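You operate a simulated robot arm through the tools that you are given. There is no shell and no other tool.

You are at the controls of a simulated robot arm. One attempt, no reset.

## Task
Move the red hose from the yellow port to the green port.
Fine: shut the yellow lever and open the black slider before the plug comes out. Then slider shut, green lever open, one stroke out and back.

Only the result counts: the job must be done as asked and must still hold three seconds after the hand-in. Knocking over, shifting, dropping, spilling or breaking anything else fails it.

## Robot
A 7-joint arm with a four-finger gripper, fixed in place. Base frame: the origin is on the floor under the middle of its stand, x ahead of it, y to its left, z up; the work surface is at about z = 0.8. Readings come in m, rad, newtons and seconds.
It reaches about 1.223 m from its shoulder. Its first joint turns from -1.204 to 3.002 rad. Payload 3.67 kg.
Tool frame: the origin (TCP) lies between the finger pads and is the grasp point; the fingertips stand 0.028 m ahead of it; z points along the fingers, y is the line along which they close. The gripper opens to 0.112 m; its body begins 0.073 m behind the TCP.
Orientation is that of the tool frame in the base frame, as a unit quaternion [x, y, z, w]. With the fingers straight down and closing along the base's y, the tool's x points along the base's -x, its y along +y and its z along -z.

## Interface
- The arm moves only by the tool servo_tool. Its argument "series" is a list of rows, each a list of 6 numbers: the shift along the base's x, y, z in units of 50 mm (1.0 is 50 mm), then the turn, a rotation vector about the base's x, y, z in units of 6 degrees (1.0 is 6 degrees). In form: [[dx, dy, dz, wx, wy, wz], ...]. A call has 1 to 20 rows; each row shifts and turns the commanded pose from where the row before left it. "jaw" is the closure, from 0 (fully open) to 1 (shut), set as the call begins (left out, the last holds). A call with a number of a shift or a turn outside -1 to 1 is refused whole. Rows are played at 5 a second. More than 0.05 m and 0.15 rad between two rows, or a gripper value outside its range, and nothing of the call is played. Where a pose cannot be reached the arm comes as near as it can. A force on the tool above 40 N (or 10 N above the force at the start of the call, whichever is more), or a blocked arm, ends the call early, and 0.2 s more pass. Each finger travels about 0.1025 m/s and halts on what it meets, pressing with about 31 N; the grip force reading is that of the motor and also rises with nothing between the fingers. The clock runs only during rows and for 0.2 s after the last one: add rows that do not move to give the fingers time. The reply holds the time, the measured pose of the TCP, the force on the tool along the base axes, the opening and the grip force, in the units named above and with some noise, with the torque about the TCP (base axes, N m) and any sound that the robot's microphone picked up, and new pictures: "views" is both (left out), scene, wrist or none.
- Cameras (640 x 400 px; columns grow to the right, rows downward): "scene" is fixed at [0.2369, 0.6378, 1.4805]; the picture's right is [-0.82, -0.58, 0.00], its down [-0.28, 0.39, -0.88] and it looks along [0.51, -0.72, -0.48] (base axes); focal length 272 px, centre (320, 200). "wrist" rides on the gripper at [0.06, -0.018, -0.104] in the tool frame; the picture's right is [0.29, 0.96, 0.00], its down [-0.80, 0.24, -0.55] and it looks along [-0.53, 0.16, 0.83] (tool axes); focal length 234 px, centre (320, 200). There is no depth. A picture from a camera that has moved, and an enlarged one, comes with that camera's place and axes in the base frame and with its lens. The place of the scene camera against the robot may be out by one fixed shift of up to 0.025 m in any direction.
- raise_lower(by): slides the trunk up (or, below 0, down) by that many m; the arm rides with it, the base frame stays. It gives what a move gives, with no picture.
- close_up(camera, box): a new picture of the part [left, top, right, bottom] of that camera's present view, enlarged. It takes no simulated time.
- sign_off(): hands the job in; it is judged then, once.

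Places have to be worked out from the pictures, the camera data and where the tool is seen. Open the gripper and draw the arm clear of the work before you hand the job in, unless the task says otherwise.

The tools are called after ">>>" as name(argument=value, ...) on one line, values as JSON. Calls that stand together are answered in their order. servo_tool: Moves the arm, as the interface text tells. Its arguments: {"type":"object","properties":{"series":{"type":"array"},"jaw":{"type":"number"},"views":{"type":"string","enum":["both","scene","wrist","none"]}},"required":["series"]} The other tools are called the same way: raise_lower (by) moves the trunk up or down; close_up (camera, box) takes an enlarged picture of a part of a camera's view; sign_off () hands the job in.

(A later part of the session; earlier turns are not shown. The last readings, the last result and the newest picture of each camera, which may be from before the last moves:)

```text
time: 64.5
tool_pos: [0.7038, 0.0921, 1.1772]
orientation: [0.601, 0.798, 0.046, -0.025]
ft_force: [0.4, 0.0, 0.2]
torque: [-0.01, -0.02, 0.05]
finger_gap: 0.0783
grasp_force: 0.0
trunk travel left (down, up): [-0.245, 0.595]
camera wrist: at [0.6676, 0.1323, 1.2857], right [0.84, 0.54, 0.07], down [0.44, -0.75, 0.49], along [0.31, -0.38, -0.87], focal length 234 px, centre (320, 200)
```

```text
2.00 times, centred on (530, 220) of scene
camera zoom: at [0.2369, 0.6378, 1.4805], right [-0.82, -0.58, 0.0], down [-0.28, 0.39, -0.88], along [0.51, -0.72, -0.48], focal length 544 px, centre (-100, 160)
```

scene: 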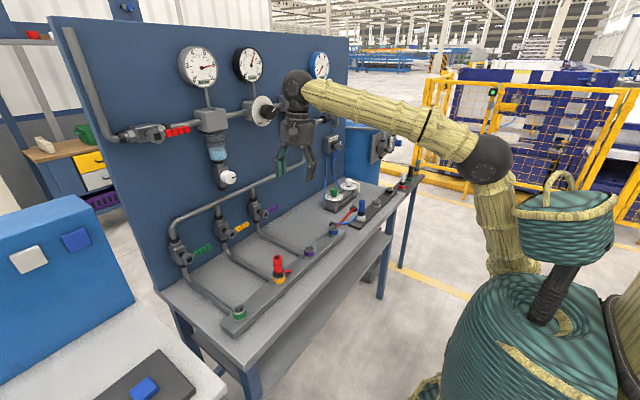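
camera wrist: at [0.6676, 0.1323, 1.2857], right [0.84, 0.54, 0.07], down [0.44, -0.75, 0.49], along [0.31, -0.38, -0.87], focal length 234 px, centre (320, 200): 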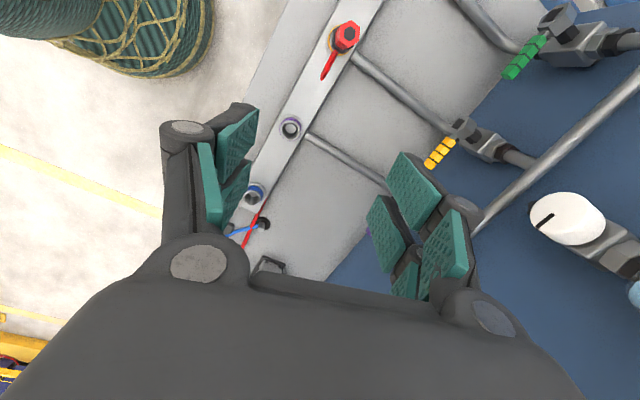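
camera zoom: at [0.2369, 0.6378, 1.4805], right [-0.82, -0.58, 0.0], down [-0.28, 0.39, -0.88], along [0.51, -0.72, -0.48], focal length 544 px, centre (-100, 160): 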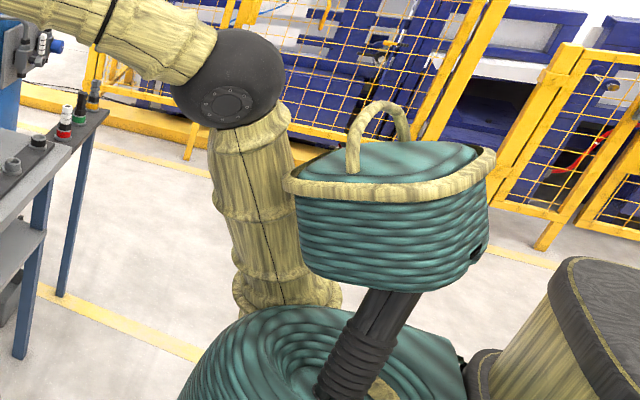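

The elbow swings toward the head with this roll and outward with the opposite one. So I rotate about the vertical the other way, to the roll with the camera on the -y side.

>>> servo_tool(series=[[0, 0, 0, -0.2, 0, 1], [0, 0, 0, -0.2, 0, 1], [0, 0, 0, -0.2, 0, 1], [0, 0, 0, -0.2, 0, 1], [0, 0, 0, 0, 0, 1], [0, 0, 0, 0, 0, 1], [0, 0, 0, 0, 0, 1], [0, 0, 0, 0, 0, 1], [0, 0, 0, 0, 0, 1], [0, 0, 0, 0, 0, 1], [0, 0, 0, 0, 0, 1], [0, 0, 0, 0, 0, 1], [0, 0, 0, 0, 0, 1], [0, 0, 0, 0, 0, 1], [0, 0, 0, 0, 0, 1], [0, 0, 0, 0, 0, 1], [0, 0, 0, 0, 0, 1], [0, 0, 0, 0, 0, 1], [0, 0, 0, 0, 0, 1], [0, 0, 0, 0, 0, 1]], views="none")

>>> servo_tool(series=[[0, 0, 0, 0, 0, 1], [0, 0, 0, 0, 0, 1], [0, 0, 0, 0, 0, 1], [0, 0, 0, 0, 0, 1], [0, 0, 0, 0, 0, 1], [0, 0, 0, 0, 0, 1], [0, 0, 0, 0, 0, 1], [0, 0, 0, 0, 0, 1], [0, 0, 0, 0, 0, 1], [0, 0, 0, 0, 0, 0]], views="both")

```text
time: 68.7
tool_pos: [0.7037, 0.0928, 1.1756]
orientation: [-0.392, 0.92, -0.002, -0.01]
ft_force: [-0.2, 0.0, 0.4]
torque: [0.01, 0.01, 0.04]
finger_gap: 0.0788
grasp_force: 0.1
trunk travel left (down, up): [-0.245, 0.595]
```

```text
time: 70.9
tool_pos: [0.7044, 0.0937, 1.1759]
orientation: [0.767, -0.642, 0.005, 0.007]
ft_force: [0.5, 0.3, 0.5]
torque: [0.02, 0.01, -0.02]
finger_gap: 0.0784
grasp_force: 0.1
trunk travel left (down, up): [-0.245, 0.595]
camera wrist: at [0.7314, 0.0384, 1.2811], right [-0.89, -0.45, 0.01], down [-0.38, 0.75, 0.54], along [-0.25, 0.48, -0.84], focal length 234 px, centre (320, 200)
```

scene: 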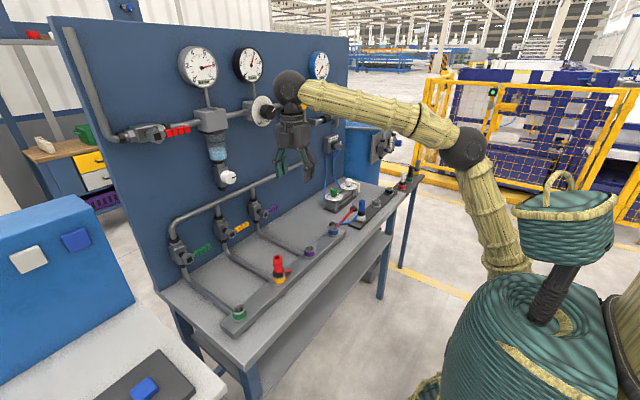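
wrist: 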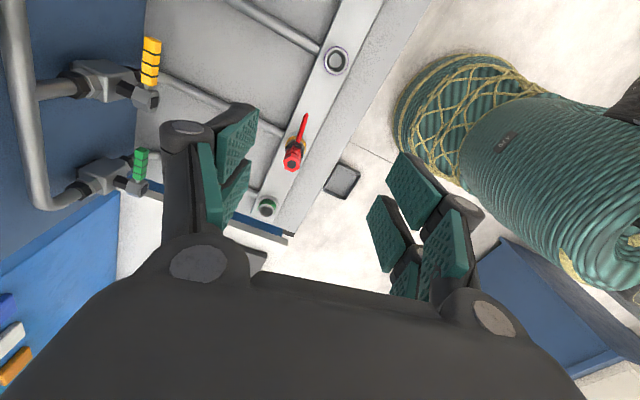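

Same tool position, but the elbow has moved outward, away from the head. Now I test moving left while leaning the hand about 40°.

>>> servo_tool(series=[[0, 0.7, -0.2, 0.93, 0.16, 0], [0, 0.7, -0.2, 0.93, 0.16, 0], [0, 0.7, -0.2, 0.93, 0.16, 0], [0, 0.7, -0.2, 0.93, 0.16, 0], [0, 0.7, -0.2, 0.93, 0.16, 0], [0, 0.7, -0.2, 0.93, 0.16, 0], [0, 0.7, -0.2, 0.93, 0.16, 0], [0, 0.36, 0, 0, 0, 0], [0, 0, 0, 0, 0, 0]], views="both")

```text
time: 72.9
tool_pos: [0.7043, 0.3543, 1.1038]
orientation: [0.723, -0.606, -0.253, -0.213]
ft_force: [0.3, 0.2, 0.0]
torque: [-0.01, 0.01, -0.03]
finger_gap: 0.0782
grasp_force: 0.0
trunk travel left (down, up): [-0.245, 0.595]
camera wrist: at [0.7397, 0.2475, 1.1499], right [-0.9, -0.39, -0.18], down [-0.29, 0.23, 0.93], along [-0.32, 0.89, -0.32], focal length 234 px, centre (320, 200)
```

scene: 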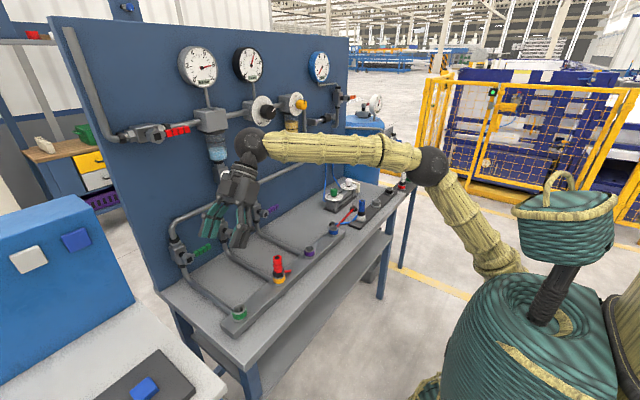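
wrist: 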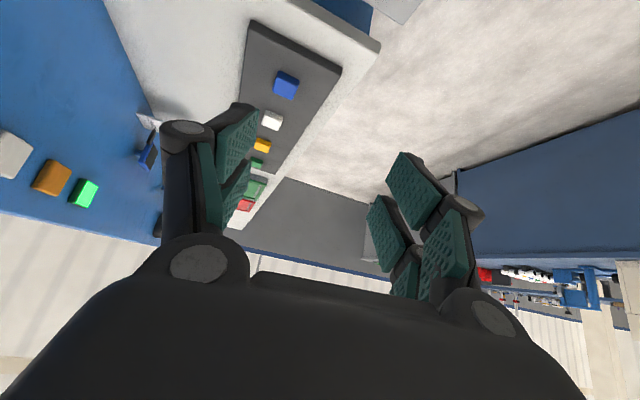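

It reaches above the green port, leaning 39°, without being blocked. I test the descent there to z≈0.98, still clear of the port.

>>> servo_tool(series=[[0, 0, -0.6, 0, 0, 0], [0, 0, -0.6, 0, 0, 0], [0, 0, -0.6, 0, 0, 0], [0, 0, -0.6, 0, 0, 0], [0, 0, 0, 0, 0, 0]], views="both")

```text
time: 74.1
tool_pos: [0.7026, 0.3537, 0.9856]
orientation: [0.724, -0.606, -0.253, -0.213]
ft_force: [-0.5, -0.6, 0.3]
torque: [0.02, 0.02, 0.01]
finger_gap: 0.0784
grasp_force: 0.1
trunk travel left (down, up): [-0.245, 0.595]
camera wrist: at [0.7382, 0.2468, 1.0312], right [-0.9, -0.39, -0.18], down [-0.29, 0.23, 0.93], along [-0.32, 0.89, -0.32], focal length 234 px, centre (320, 200)
```

scene: 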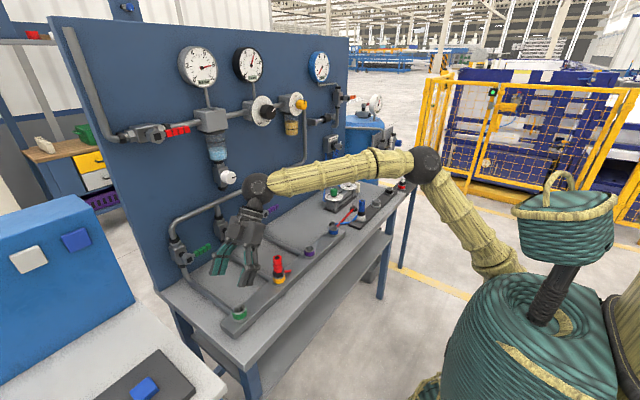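
wrist: 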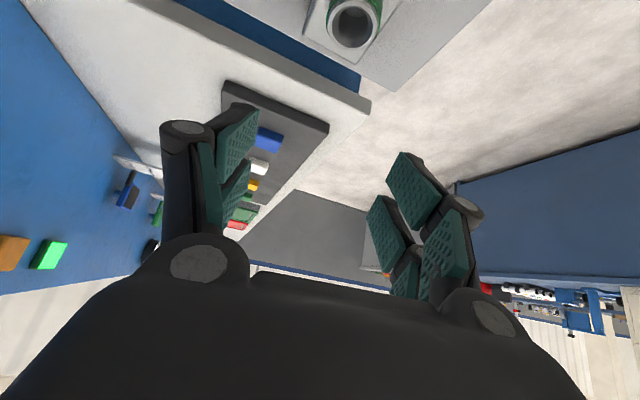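

Descent works too. Now I go back above the red plug at (0.70, 0.20, 1.0).

>>> servo_tool(series=[[0, -0.5, 0.3, 0, 0, 0], [0, -0.8, 0, 0, 0, 0], [0, -0.8, 0, 0, 0, 0], [0, -0.8, 0, 0, 0, 0], [-0.05, -0.2, 0, 0, 0, 0], [0, 0, 0, 0, 0, 0]], views="both")

>>> close_up(camera="scene", box=[200, 180, 360, 300])

```text
time: 75.5
tool_pos: [0.7004, 0.2021, 0.9991]
orientation: [0.724, -0.606, -0.253, -0.212]
ft_force: [0.4, 0.1, 0.4]
torque: [0.03, 0.0, 0.01]
finger_gap: 0.0783
grasp_force: 0.1
trunk travel left (down, up): [-0.245, 0.595]
camera wrist: at [0.7357, 0.0948, 1.0448], right [-0.9, -0.39, -0.18], down [-0.29, 0.23, 0.93], along [-0.32, 0.89, -0.32], focal length 234 px, centre (320, 200)
```

scene: 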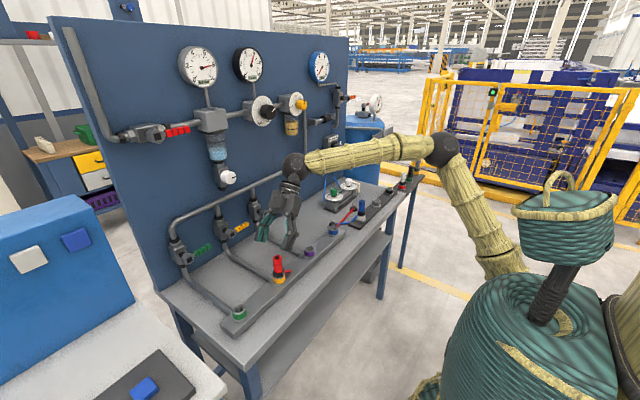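
wrist: 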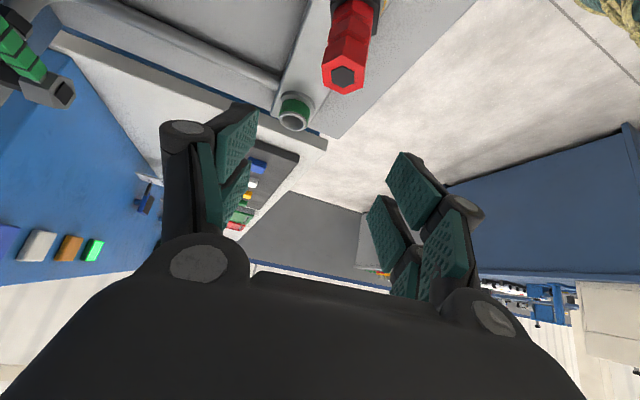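

```text
3.33 times, centred on (280, 240) of scene
camera zoom: at [0.2369, 0.6378, 1.4805], right [-0.82, -0.58, 0.0], down [-0.28, 0.39, -0.88], along [0.51, -0.72, -0.48], focal length 907 px, centre (453, 67)
```

zoom: 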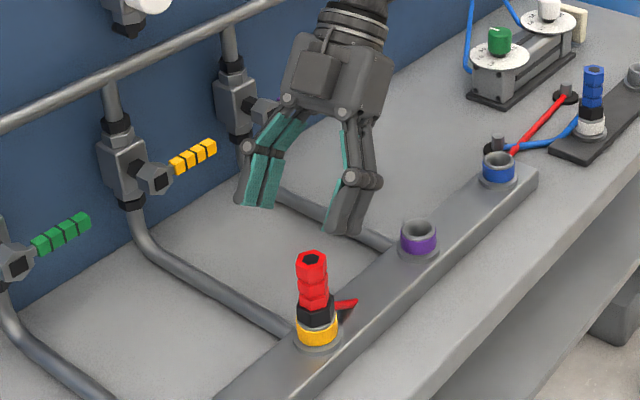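

The plug's top comes out near z≈0.923 at (0.698, 0.200). I lower the open, leaning hand around it to TCP z≈0.915.

>>> servo_tool(series=[[-0.04, -0.04, -0.3, 0, 0, 0], [0, 0, -0.3, 0, 0, 0], [0, 0, -0.3, 0, 0, 0], [0, 0, -0.3, 0, 0, 0], [0, 0, -0.3, 0, 0, 0], [0, 0, -0.18, 0, 0, 0], [0, 0, 0, 0, 0, 0]], views="both")

>>> close_up(camera="scene", box=[220, 200, 340, 290])

>>> close_up(camera="wrist", box=[200, 80, 440, 260])

```text
time: 77.1
tool_pos: [0.6994, 0.2006, 0.9171]
orientation: [0.723, -0.607, -0.253, -0.213]
ft_force: [-0.3, 0.4, -0.6]
torque: [-0.02, -0.02, 0.0]
finger_gap: 0.0782
grasp_force: 0.1
trunk travel left (down, up): [-0.245, 0.595]
camera wrist: at [0.7355, 0.0936, 0.9617], right [-0.9, -0.39, -0.18], down [-0.29, 0.23, 0.93], along [-0.32, 0.89, -0.32], focal length 234 px, centre (320, 200)
```

scene: 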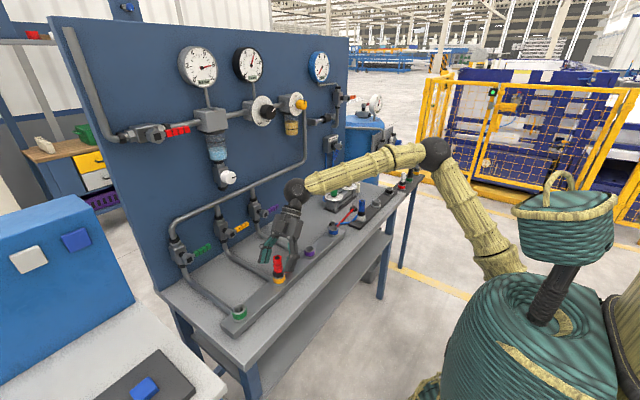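
wrist: 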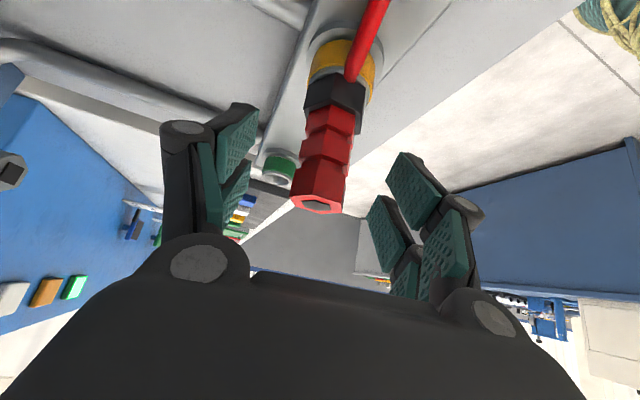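

```text
4.44 times, centred on (280, 245) of scene
camera zoom: at [0.2369, 0.6378, 1.4805], right [-0.82, -0.58, 0.0], down [-0.28, 0.39, -0.88], along [0.51, -0.72, -0.48], focal length 1209 px, centre (498, 0)
```

zoom: 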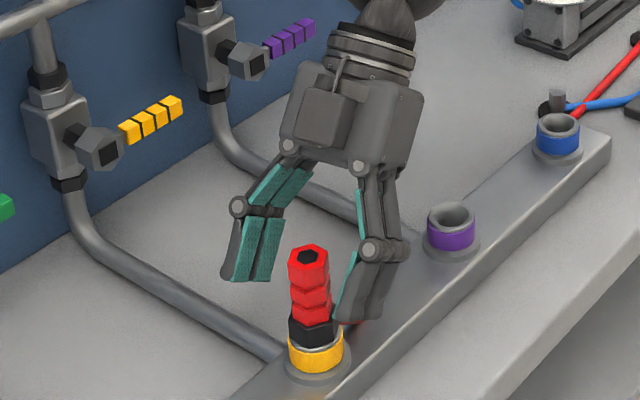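

```text
2.22 times, centred on (320, 170) of wrist
camera zoom: at [0.7355, 0.0936, 0.9617], right [-0.9, -0.39, -0.18], down [-0.29, 0.23, 0.93], along [-0.32, 0.89, -0.32], focal length 520 px, centre (320, 267)
```

zoom: 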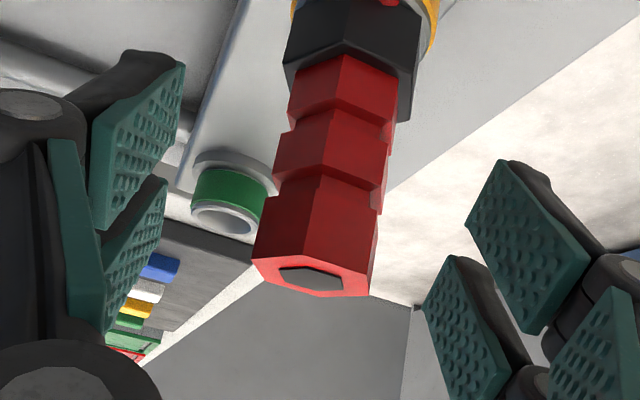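

The plug top is about 3 mm above the TCP and centred between the fingers. I lower 4 mm and close the jaw on the red body.

>>> servo_tool(series=[[0, 0, -0.08, 0, 0, 0], [0, 0, 0, 0, 0, 0], [0, 0, 0, 0, 0, 0]], views="none")

>>> servo_tool(series=[[0, 0, 0, 0, 0, 0], [0, 0, 0, 0, 0, 0], [0, 0, 0, 0, 0, 0], [0, 0, 0, 0, 0, 0]], jaw=1, views="both")

>>> close_up(camera="wrist", box=[200, 80, 440, 260])

>>> close_up(camera="scene", box=[220, 200, 340, 290])

```text
time: 77.9
tool_pos: [0.7, 0.2003, 0.912]
orientation: [0.723, -0.607, -0.253, -0.213]
ft_force: [0.5, 0.2, -0.5]
torque: [0.02, 0.01, -0.02]
finger_gap: 0.0782
grasp_force: 0.2
trunk travel left (down, up): [-0.245, 0.595]
```

```text
time: 78.9
tool_pos: [0.6988, 0.2015, 0.9138]
orientation: [0.724, -0.606, -0.253, -0.214]
ft_force: [1.4, -0.1, 7.7]
torque: [-0.01, -0.22, 0.06]
finger_gap: 0.0258
grasp_force: 30.7
trunk travel left (down, up): [-0.245, 0.595]
camera wrist: at [0.7348, 0.0934, 0.958], right [-0.9, -0.39, -0.18], down [-0.29, 0.23, 0.93], along [-0.32, 0.89, -0.32], focal length 234 px, centre (320, 200)
```

scene: 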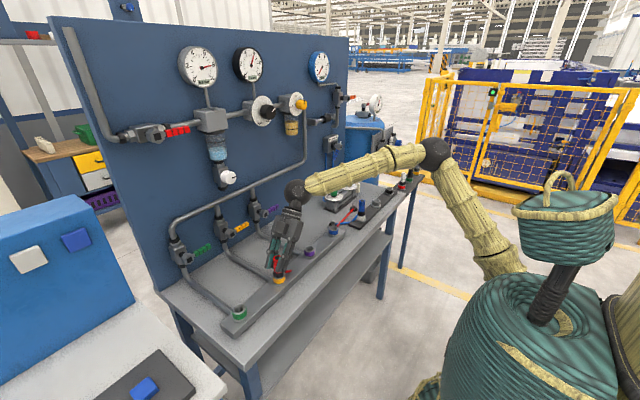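
wrist: 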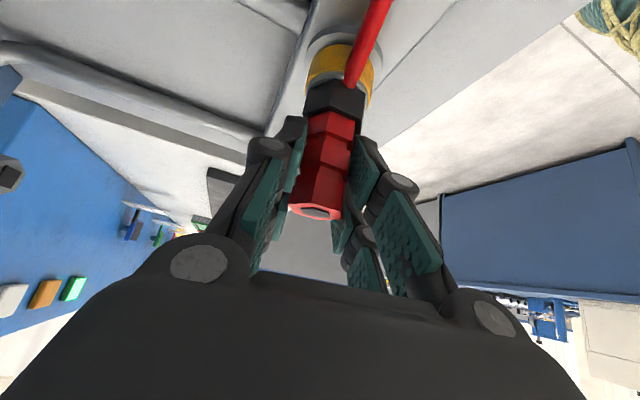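

```text
2.22 times, centred on (320, 170) of wrist
camera zoom: at [0.7348, 0.0934, 0.958], right [-0.9, -0.39, -0.18], down [-0.29, 0.23, 0.93], along [-0.32, 0.89, -0.32], focal length 520 px, centre (320, 267)
```

zoom: 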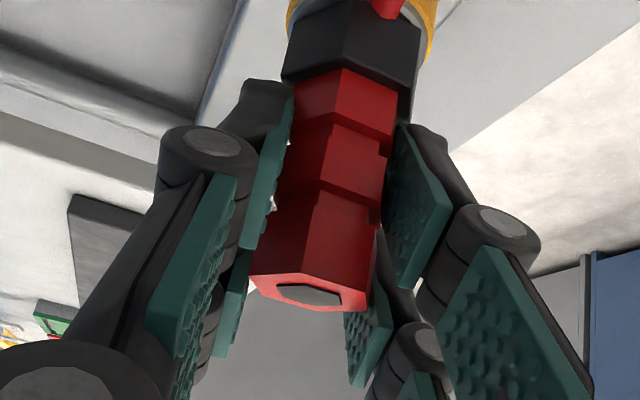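

```text
4.44 times, centred on (280, 245) of scene
camera zoom: at [0.2369, 0.6378, 1.4805], right [-0.82, -0.58, 0.0], down [-0.28, 0.39, -0.88], along [0.51, -0.72, -0.48], focal length 1209 px, centre (498, 0)
```

zoom: 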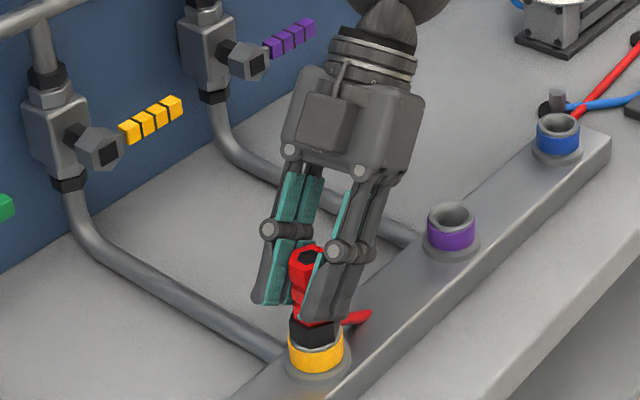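

Plug gripped, gap 25.8 mm. I pull straight up in small steps.

>>> servo_tool(series=[[0, 0, 0.1, 0, 0, 0], [0, 0, 0.1, 0, 0, 0], [0, 0, 0.1, 0, 0, 0], [0, 0, 0.1, 0, 0, 0], [0, 0, 0.1, 0, 0, 0], [0, 0, 0.1, 0, 0, 0], [0, 0, 0, 0, 0, 0]], views="both")

>>> close_up(camera="scene", box=[220, 200, 340, 290])

```text
time: 80.5
tool_pos: [0.7004, 0.1983, 0.942]
orientation: [0.723, -0.607, -0.253, -0.214]
ft_force: [0.2, -0.6, -1.0]
torque: [-0.04, 0.01, 0.01]
finger_gap: 0.0258
grasp_force: 30.9
trunk travel left (down, up): [-0.245, 0.595]
camera wrist: at [0.7353, 0.0917, 0.9869], right [-0.9, -0.39, -0.18], down [-0.29, 0.23, 0.93], along [-0.32, 0.89, -0.32], focal length 234 px, centre (320, 200)
```

scene: 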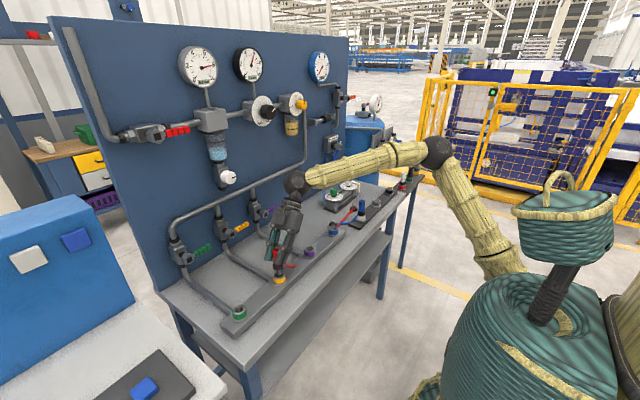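
wrist: 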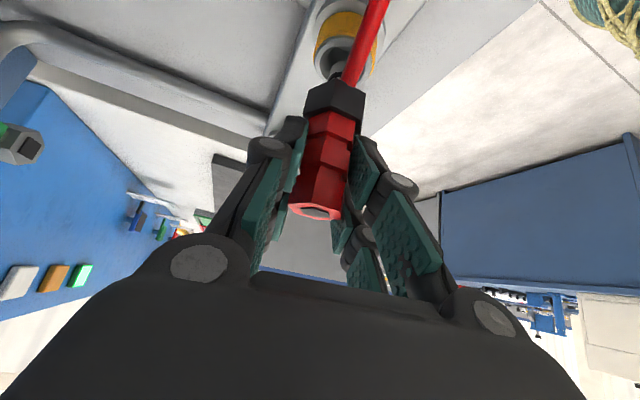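

```text
4.44 times, centred on (280, 245) of scene
camera zoom: at [0.2369, 0.6378, 1.4805], right [-0.82, -0.58, 0.0], down [-0.28, 0.39, -0.88], along [0.51, -0.72, -0.48], focal length 1209 px, centre (498, 0)
```

zoom: 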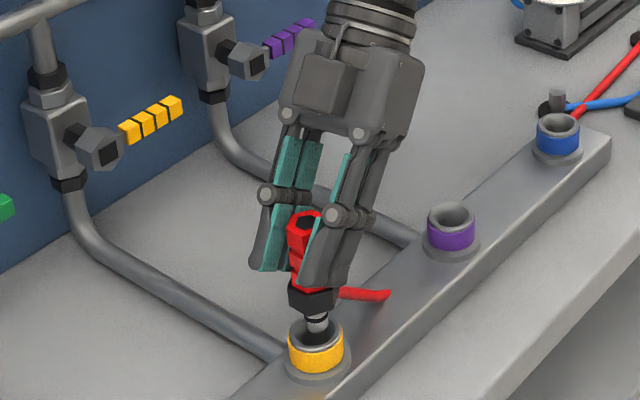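

The plug lifts freely with no bang, its spigot now visible at the port mouth. I raise another 40 mm to clear it.

>>> servo_tool(series=[[0, 0, 0.2, 0, 0, 0], [0, 0, 0.2, 0, 0, 0], [0, 0, 0.2, 0, 0, 0], [0, 0, 0.2, 0, 0, 0], [0, 0, 0, 0, 0, 0]], views="both")

>>> close_up(camera="scene", box=[220, 180, 340, 290])

>>> close_up(camera="wrist", box=[240, 0, 440, 220])

```text
time: 81.7
tool_pos: [0.6984, 0.1985, 0.9825]
orientation: [0.724, -0.606, -0.252, -0.213]
ft_force: [0.6, 0.3, -0.9]
torque: [0.0, 0.01, -0.02]
finger_gap: 0.0257
grasp_force: 31.1
trunk travel left (down, up): [-0.245, 0.595]
camera wrist: at [0.7342, 0.0911, 1.0276], right [-0.9, -0.39, -0.18], down [-0.29, 0.23, 0.93], along [-0.32, 0.89, -0.32], focal length 234 px, centre (320, 200)
```

scene: 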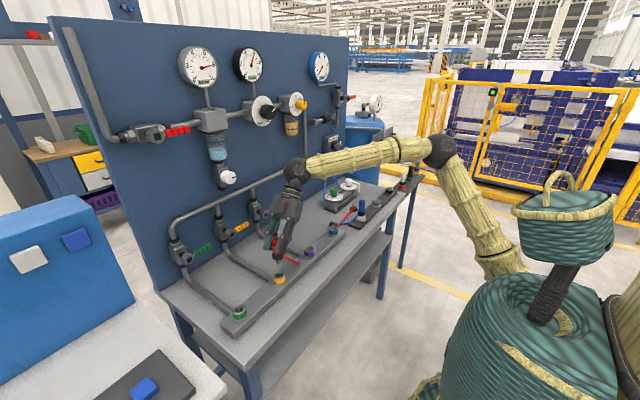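
wrist: 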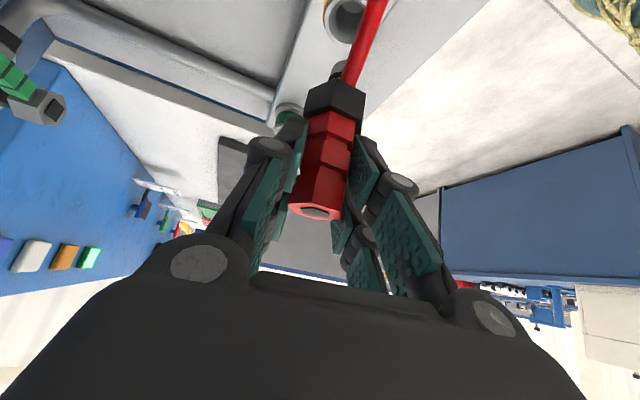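

```text
3.64 times, centred on (280, 235) of scene
camera zoom: at [0.2369, 0.6378, 1.4805], right [-0.82, -0.58, 0.0], down [-0.28, 0.39, -0.88], along [0.51, -0.72, -0.48], focal length 989 px, centre (466, 73)
```

zoom: 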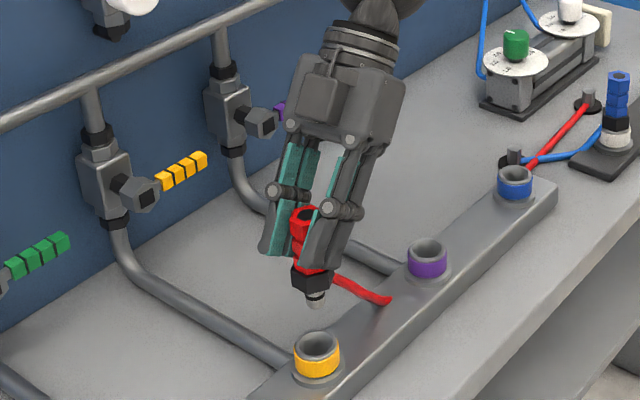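

```text
1.82 times, centred on (340, 110) of wrist
camera zoom: at [0.7342, 0.0911, 1.0276], right [-0.9, -0.39, -0.18], down [-0.29, 0.23, 0.93], along [-0.32, 0.89, -0.32], focal length 426 px, centre (284, 364)
```

zoom: 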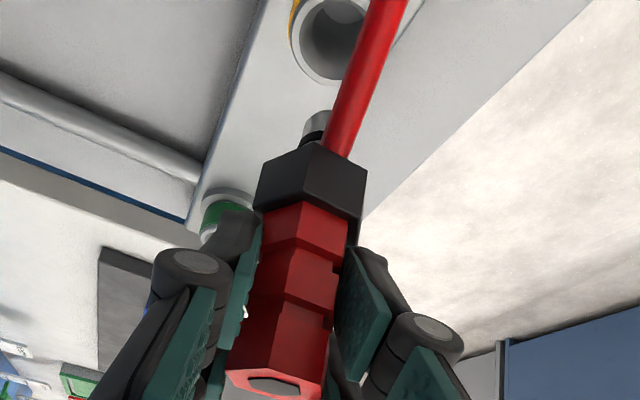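

Plug is clear of the yellow port and hangs straight. I carry it exactly one port pitch (0.160 m) toward +y at this height.

>>> servo_tool(series=[[0, 0.4, 0.1, 0, 0, 0], [0, 0.6, 0, 0, 0, 0], [0, 0.6, 0, 0, 0, 0], [0, 0.6, 0, 0, 0, 0], [0, 0.6, 0, 0, 0, 0], [0, 0.4, -0.1, 0, 0, 0], [0, 0, 0, 0, 0, 0], [0, 0, 0, 0, 0, 0]], views="both")

>>> close_up(camera="scene", box=[180, 200, 300, 330])

>>> close_up(camera="wrist", box=[240, 0, 440, 220])

```text
time: 83.5
tool_pos: [0.7008, 0.3593, 0.9827]
orientation: [0.724, -0.606, -0.253, -0.213]
ft_force: [0.1, 0.4, -1.2]
torque: [0.0, 0.01, 0.02]
finger_gap: 0.0258
grasp_force: 30.5
trunk travel left (down, up): [-0.245, 0.595]
camera wrist: at [0.7364, 0.2521, 1.028], right [-0.9, -0.39, -0.18], down [-0.29, 0.23, 0.93], along [-0.32, 0.89, -0.32], focal length 234 px, centre (320, 200)
```

scene: 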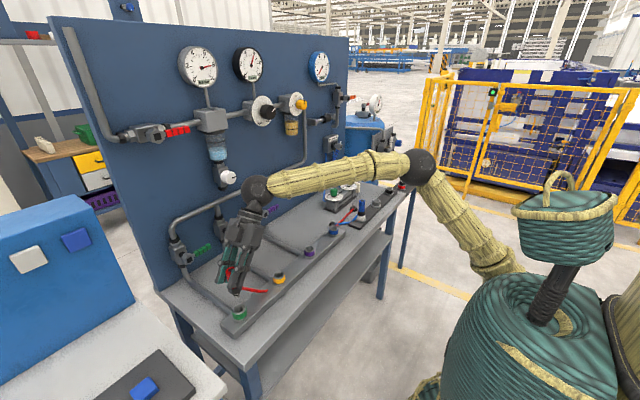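
wrist: 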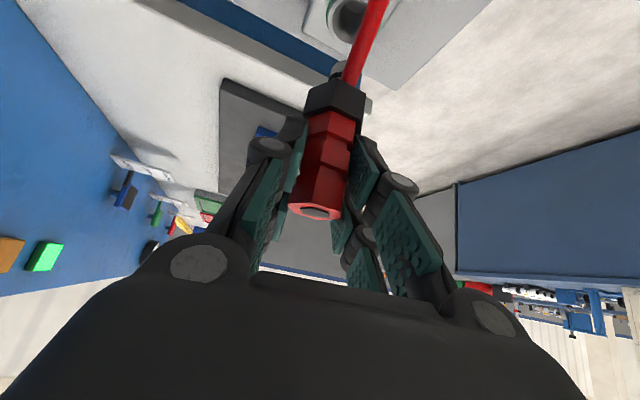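

```text
3.08 times, centred on (240, 265) of scene
camera zoom: at [0.2369, 0.6378, 1.4805], right [-0.82, -0.58, 0.0], down [-0.28, 0.39, -0.88], along [0.51, -0.72, -0.48], focal length 837 px, centre (566, 0)
```

zoom: 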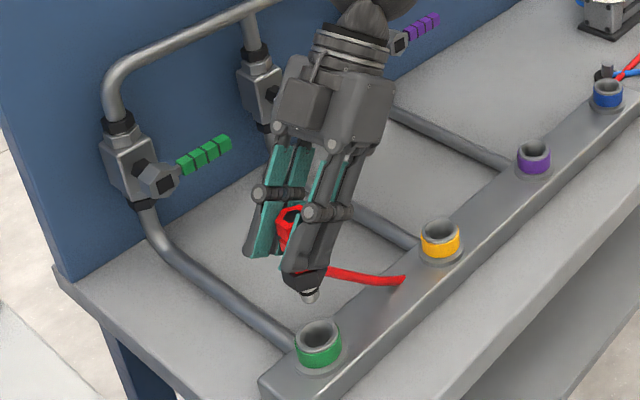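

```text
1.82 times, centred on (340, 110) of wrist
camera zoom: at [0.7364, 0.2521, 1.028], right [-0.9, -0.39, -0.18], down [-0.29, 0.23, 0.93], along [-0.32, 0.89, -0.32], focal length 426 px, centre (284, 364)
```

zoom: 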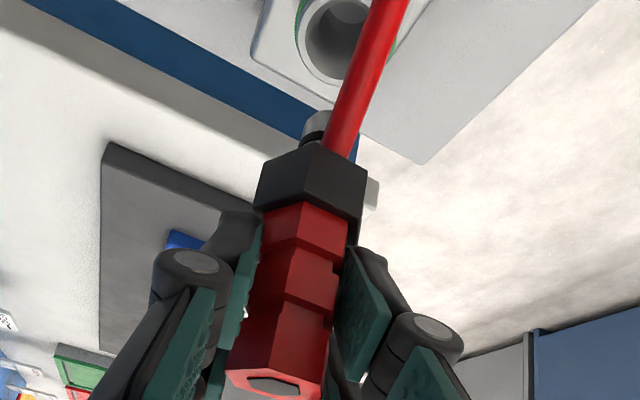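

The tool is about 2 mm too far in +x compared with how it sat over the yellow port (image and readings agree). I correct that, descend to just above the green port, and check.

>>> servo_tool(series=[[-0.04, 0, -0.15, 0, 0, 0], [0, 0, -0.15, 0, 0, 0], [0, 0, -0.15, 0, 0, 0], [0, 0, 0, 0, 0, 0], [0, 0, 0, 0, 0, 0]], views="both")

>>> close_up(camera="scene", box=[200, 240, 290, 330])

>>> close_up(camera="wrist", box=[270, 0, 410, 120])

```text
time: 84.7
tool_pos: [0.697, 0.3583, 0.9603]
orientation: [0.724, -0.606, -0.253, -0.212]
ft_force: [-0.9, 0.5, -1.3]
torque: [0.0, 0.02, 0.0]
finger_gap: 0.0256
grasp_force: 30.8
trunk travel left (down, up): [-0.245, 0.595]
camera wrist: at [0.7334, 0.252, 1.005], right [-0.9, -0.39, -0.18], down [-0.29, 0.23, 0.93], along [-0.32, 0.89, -0.32], focal length 234 px, centre (320, 200)
```

scene: 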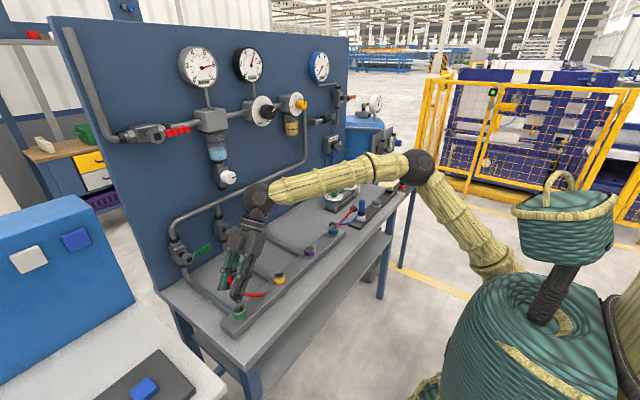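
wrist: 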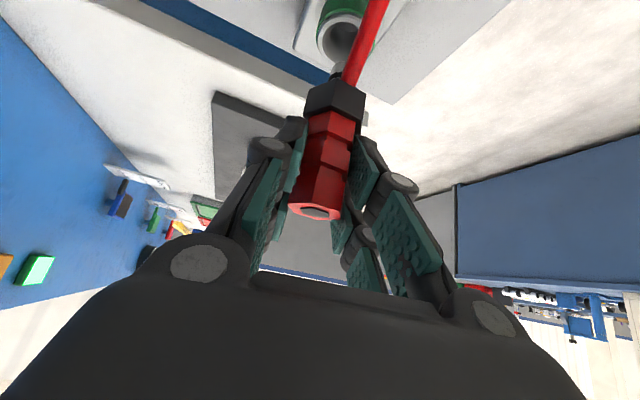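

```text
4.44 times, centred on (245, 285) of scene
camera zoom: at [0.2369, 0.6378, 1.4805], right [-0.82, -0.58, 0.0], down [-0.28, 0.39, -0.88], along [0.51, -0.72, -0.48], focal length 1209 px, centre (653, -178)
```

zoom: 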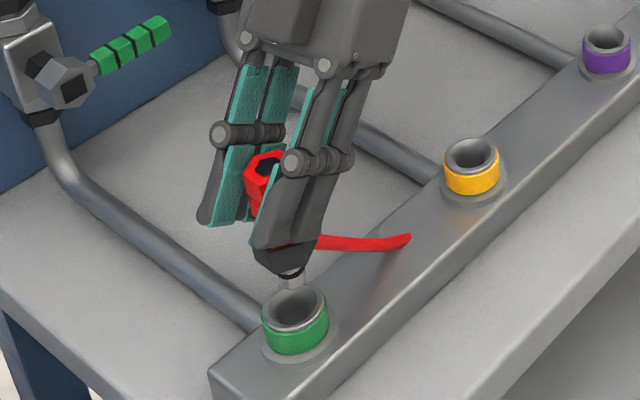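

```text
3.33 times, centred on (340, 60) of wrist
camera zoom: at [0.7334, 0.252, 1.005], right [-0.9, -0.39, -0.18], down [-0.29, 0.23, 0.93], along [-0.32, 0.89, -0.32], focal length 781 px, centre (253, 667)
```

zoom: 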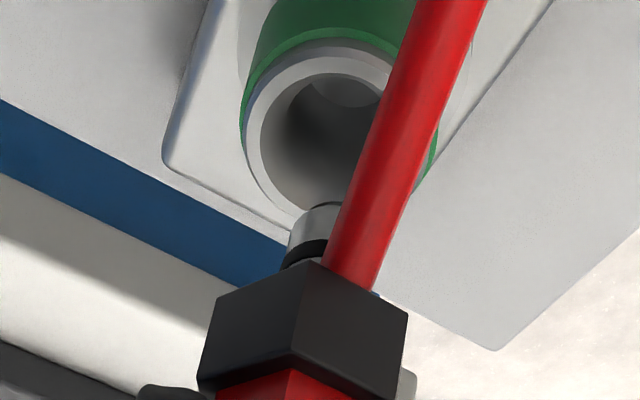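

Both views agree: the spigot tip is about 21 mm above the green rim and aligned to within about a millimetre. I lower it into the port.

>>> servo_tool(series=[[0, 0, -0.15, 0, 0, 0], [0, 0, -0.15, 0, 0, 0], [0, 0, -0.15, 0, 0, 0], [0, 0, -0.15, 0, 0, 0], [0, 0, 0, 0, 0, 0], [0, 0, 0, 0, 0, 0]], views="both")

>>> close_up(camera="scene", box=[200, 240, 290, 330])

>>> close_up(camera="wrist", box=[270, 0, 410, 120])

```text
time: 86.1
tool_pos: [0.6965, 0.3588, 0.9307]
orientation: [0.723, -0.607, -0.252, -0.213]
ft_force: [6.5, 3.6, 6.5]
torque: [0.2, -0.55, 0.01]
finger_gap: 0.0256
grasp_force: 31.1
trunk travel left (down, up): [-0.245, 0.595]
camera wrist: at [0.7326, 0.2516, 0.9758], right [-0.9, -0.39, -0.18], down [-0.29, 0.23, 0.93], along [-0.32, 0.89, -0.32], focal length 234 px, centre (320, 200)
```

scene: 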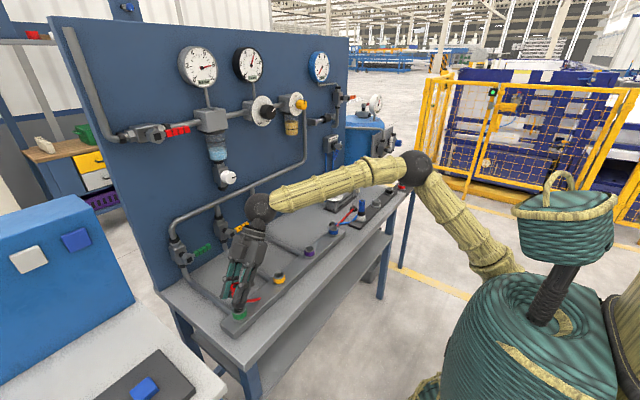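
wrist: 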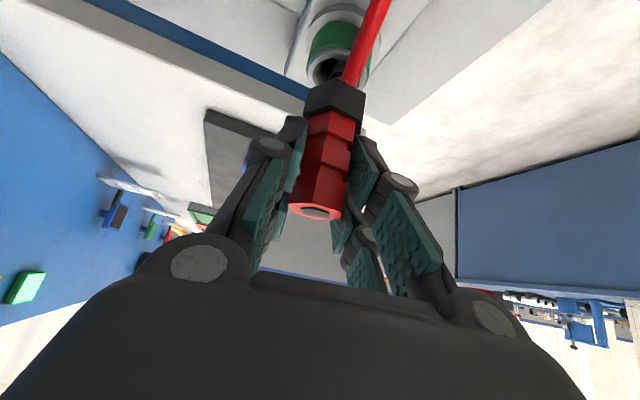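

```text
4.44 times, centred on (245, 285) of scene
camera zoom: at [0.2369, 0.6378, 1.4805], right [-0.82, -0.58, 0.0], down [-0.28, 0.39, -0.88], along [0.51, -0.72, -0.48], focal length 1209 px, centre (653, -178)
```

zoom: 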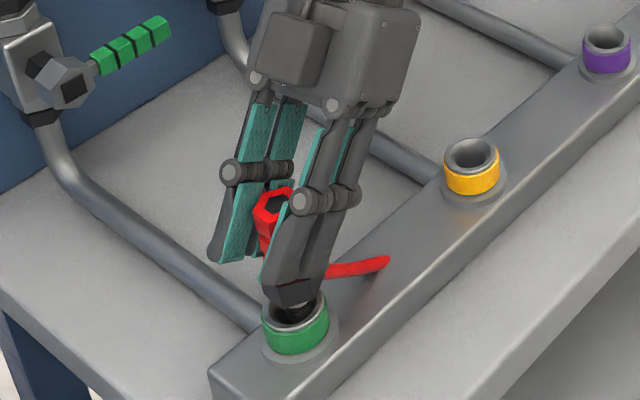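

```text
3.33 times, centred on (340, 60) of wrist
camera zoom: at [0.7326, 0.2516, 0.9758], right [-0.9, -0.39, -0.18], down [-0.29, 0.23, 0.93], along [-0.32, 0.89, -0.32], focal length 781 px, centre (253, 667)
```

zoom: 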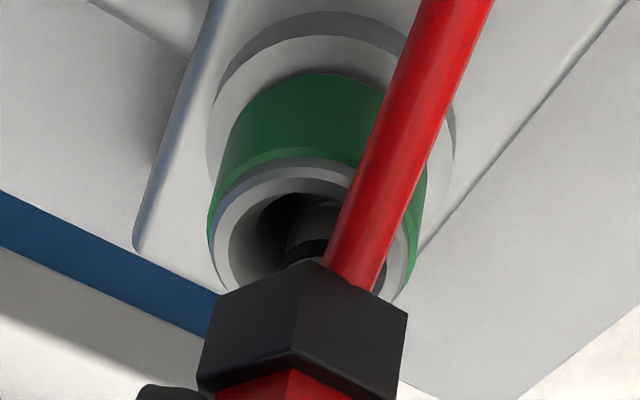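

The spigot is inside the mouth and touching one side (about 6.5 N toward +x, 3.6 N toward +y). I shift the way it is being pushed by 2 mm and continue down gently.

>>> servo_tool(series=[[0.04, 0.015, 0, 0, 0, 0], [0, 0, -0.06, 0, 0, 0], [0, 0, -0.06, 0, 0, 0], [0, 0, 0, 0, 0, 0]], views="none")

```text
time: 87.1
tool_pos: [0.7001, 0.3604, 0.9232]
orientation: [0.723, -0.606, -0.252, -0.212]
ft_force: [0.1, -0.1, 1.2]
torque: [0.03, 0.02, 0.02]
finger_gap: 0.0253
grasp_force: 30.9
trunk travel left (down, up): [-0.245, 0.595]
```

Forces dropped to nearly zero at (0.700, 0.360), so it is centred. I continue down to the seating depth, z≈0.913.

>>> servo_tool(series=[[0, 0, -0.06, 0, 0, 0], [0, 0, -0.06, 0, 0, 0], [0, 0, -0.06, 0, 0, 0], [0, 0, -0.04, 0, 0, 0], [0, 0, 0, 0, 0, 0]], views="both")

>>> close_up(camera="scene", box=[200, 240, 290, 330])

>>> close_up(camera="wrist", box=[270, 0, 410, 120])

```text
time: 88.3
tool_pos: [0.7, 0.36, 0.9129]
orientation: [0.723, -0.606, -0.252, -0.213]
ft_force: [1.6, 0.2, 5.2]
torque: [0.09, -0.2, 0.01]
finger_gap: 0.0255
grasp_force: 31.5
trunk travel left (down, up): [-0.245, 0.595]
camera wrist: at [0.7357, 0.2531, 0.9581], right [-0.9, -0.39, -0.18], down [-0.29, 0.23, 0.93], along [-0.32, 0.89, -0.32], focal length 234 px, centre (320, 200)
```

scene: 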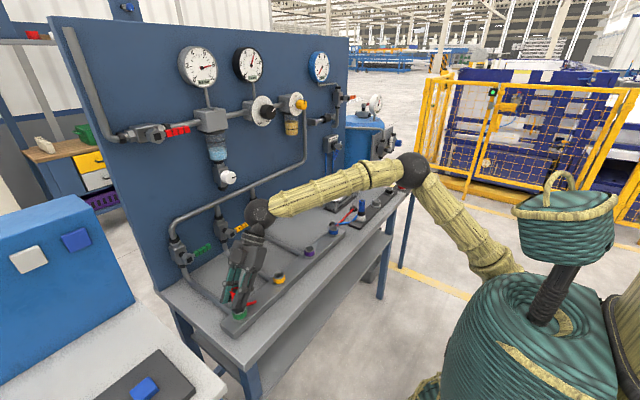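
wrist: 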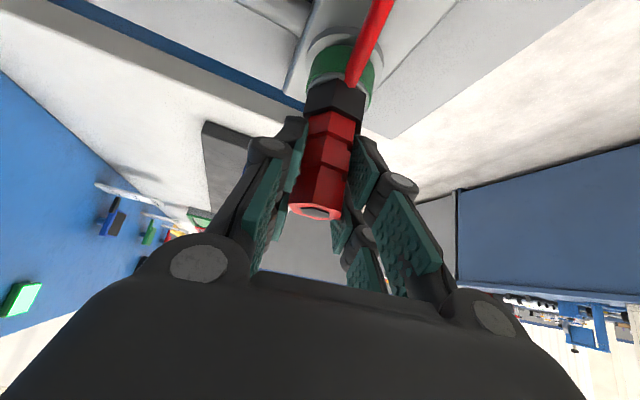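

```text
4.44 times, centred on (245, 285) of scene
camera zoom: at [0.2369, 0.6378, 1.4805], right [-0.82, -0.58, 0.0], down [-0.28, 0.39, -0.88], along [0.51, -0.72, -0.48], focal length 1209 px, centre (653, -178)
```

zoom: 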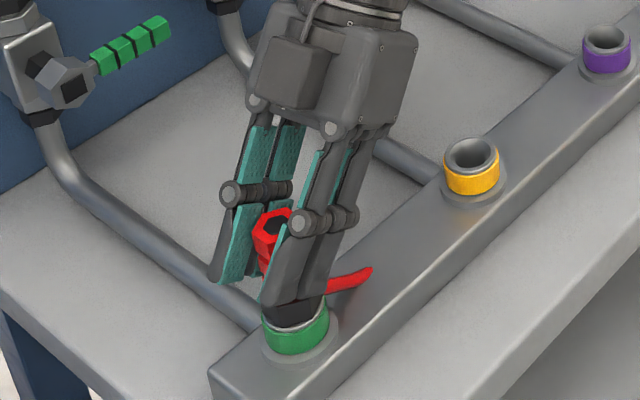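

```text
3.33 times, centred on (340, 60) of wrist
camera zoom: at [0.7357, 0.2531, 0.9581], right [-0.9, -0.39, -0.18], down [-0.29, 0.23, 0.93], along [-0.32, 0.89, -0.32], focal length 781 px, centre (253, 667)
```

zoom: 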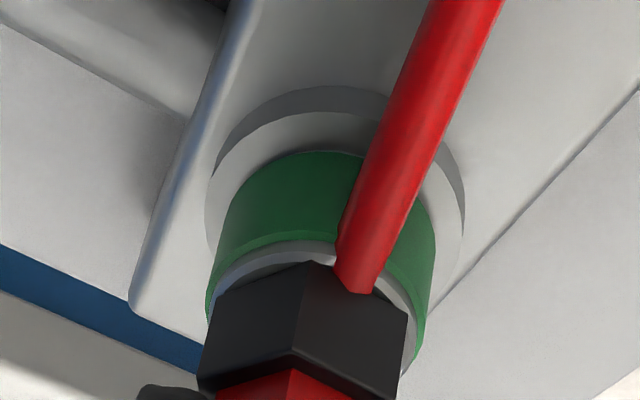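

It looks the same as it did seated in the yellow port. I press 3 mm further to make sure it is fully home.

>>> servo_tool(series=[[0, 0, -0.03, 0, 0, 0], [0, 0, -0.03, 0, 0, 0], [0, 0, 0, 0, 0, 0]], views="wrist")

>>> close_up(camera="wrist", box=[270, 0, 410, 120])

```text
time: 89.1
tool_pos: [0.6982, 0.3593, 0.9133]
orientation: [0.723, -0.606, -0.253, -0.216]
ft_force: [9.4, 5.7, 29.0]
torque: [-0.03, -0.41, 0.11]
finger_gap: 0.0254
grasp_force: 31.1
trunk travel left (down, up): [-0.245, 0.595]
camera wrist: at [0.7346, 0.2524, 0.9576], right [-0.9, -0.39, -0.19], down [-0.29, 0.23, 0.93], along [-0.32, 0.89, -0.32], focal length 234 px, centre (320, 200)
```

wrist: 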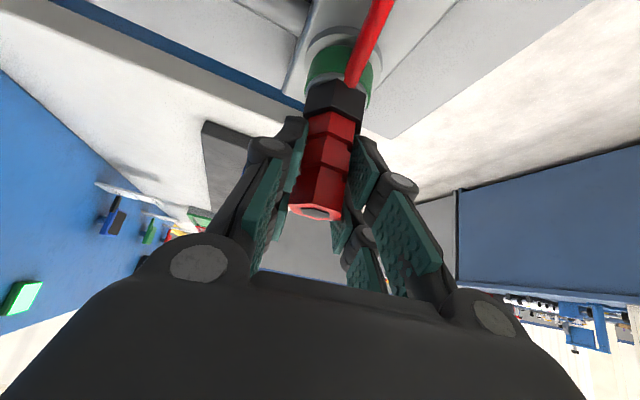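

```text
3.33 times, centred on (340, 60) of wrist
camera zoom: at [0.7346, 0.2524, 0.9576], right [-0.9, -0.39, -0.19], down [-0.29, 0.23, 0.93], along [-0.32, 0.89, -0.32], focal length 781 px, centre (253, 667)
```

zoom: 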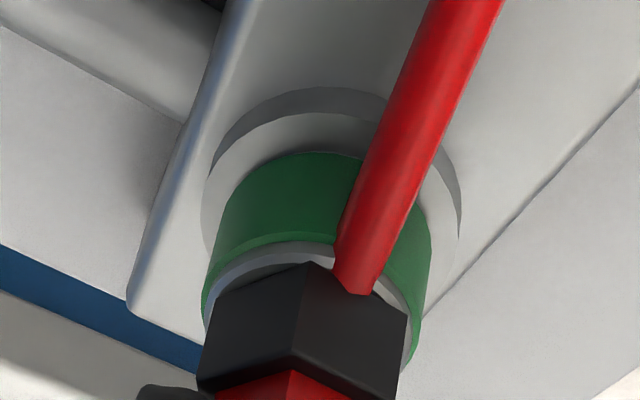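

Firmly seated: no more travel and 29 N reaction. I relax the push, open the jaw and lift straight off the plug.

>>> servo_tool(series=[[0, 0, 0.05, 0, 0, 0], [0, 0, 0, 0, 0, 0]], views="none")

>>> servo_tool(series=[[0, 0, 0, 0, 0, 0], [0, 0, 0, 0, 0, 0], [0, 0, 0, 0, 0, 0]], jaw=0.3, views="both")

```text
time: 89.7
tool_pos: [0.699, 0.3606, 0.9121]
orientation: [0.724, -0.606, -0.253, -0.213]
ft_force: [7.7, 2.8, 21.9]
torque: [0.34, -0.3, -0.07]
finger_gap: 0.0254
grasp_force: 31.6
trunk travel left (down, up): [-0.245, 0.595]
```

```text
time: 90.5
tool_pos: [0.6985, 0.3606, 0.9116]
orientation: [0.724, -0.606, -0.253, -0.212]
ft_force: [0.2, 0.2, -1.1]
torque: [0.01, -0.01, 0.03]
finger_gap: 0.0787
grasp_force: 0.0
trunk travel left (down, up): [-0.245, 0.595]
camera wrist: at [0.7349, 0.2532, 0.9565], right [-0.9, -0.39, -0.18], down [-0.29, 0.23, 0.93], along [-0.32, 0.89, -0.32], focal length 234 px, centre (320, 200)
```

scene: 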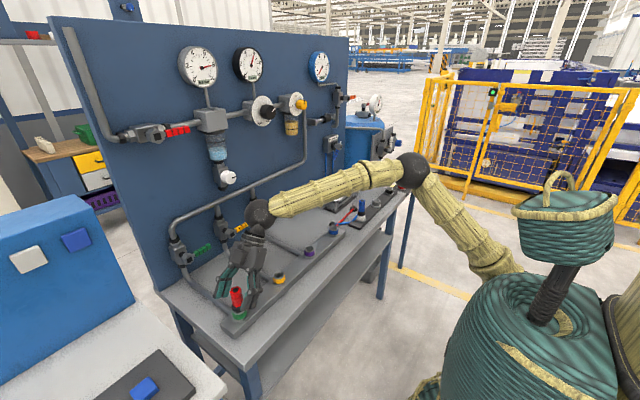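
wrist: 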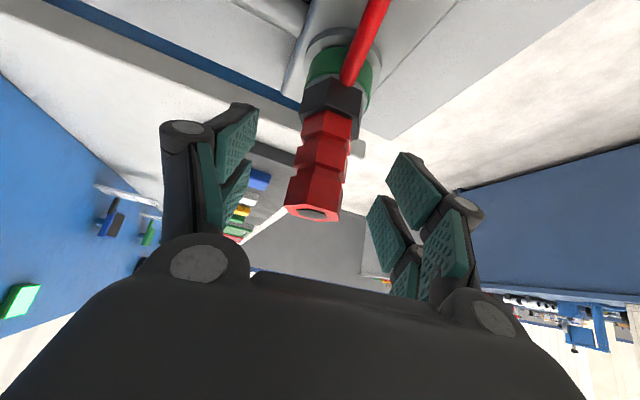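

The plug stays upright in the green port. I lift the open hand clear.

>>> servo_tool(series=[[0, 0, 0.4, 0, 0, 0], [0, 0, 0.6, 0, 0, 0], [0, 0, 0.8, 0, 0, 0], [0, 0, 0.8, 0, 0, 0], [0, -0.3, 0.8, 0, 0, 0], [0, 0, 0, 0, 0, 0]], views="both")

>>> close_up(camera="scene", box=[190, 230, 330, 330])

```text
time: 91.9
tool_pos: [0.6991, 0.3487, 1.0829]
orientation: [0.724, -0.606, -0.253, -0.212]
ft_force: [0.2, 0.0, 0.3]
torque: [-0.01, 0.01, -0.03]
finger_gap: 0.0784
grasp_force: 0.1
trunk travel left (down, up): [-0.245, 0.595]
camera wrist: at [0.7347, 0.2405, 1.1275], right [-0.9, -0.39, -0.18], down [-0.29, 0.23, 0.93], along [-0.32, 0.89, -0.32], focal length 234 px, centre (320, 200)
```

scene: 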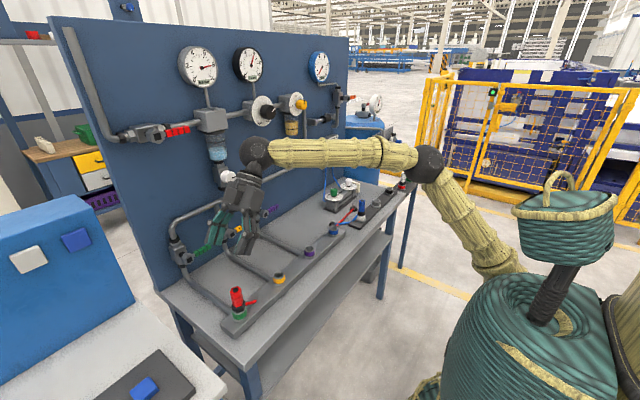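
wrist: 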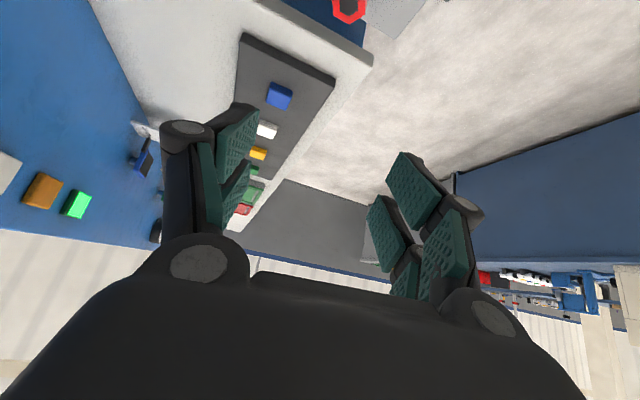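

```text
4.00 times, centred on (260, 280) of scene
camera zoom: at [0.2369, 0.6378, 1.4805], right [-0.82, -0.58, 0.0], down [-0.28, 0.39, -0.88], along [0.51, -0.72, -0.48], focal length 1088 px, centre (560, -120)
```

zoom: 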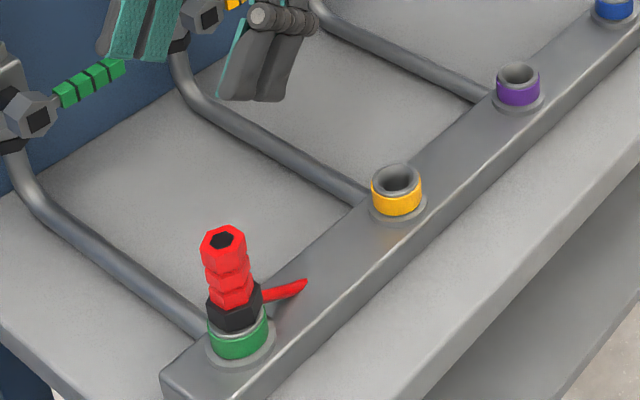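

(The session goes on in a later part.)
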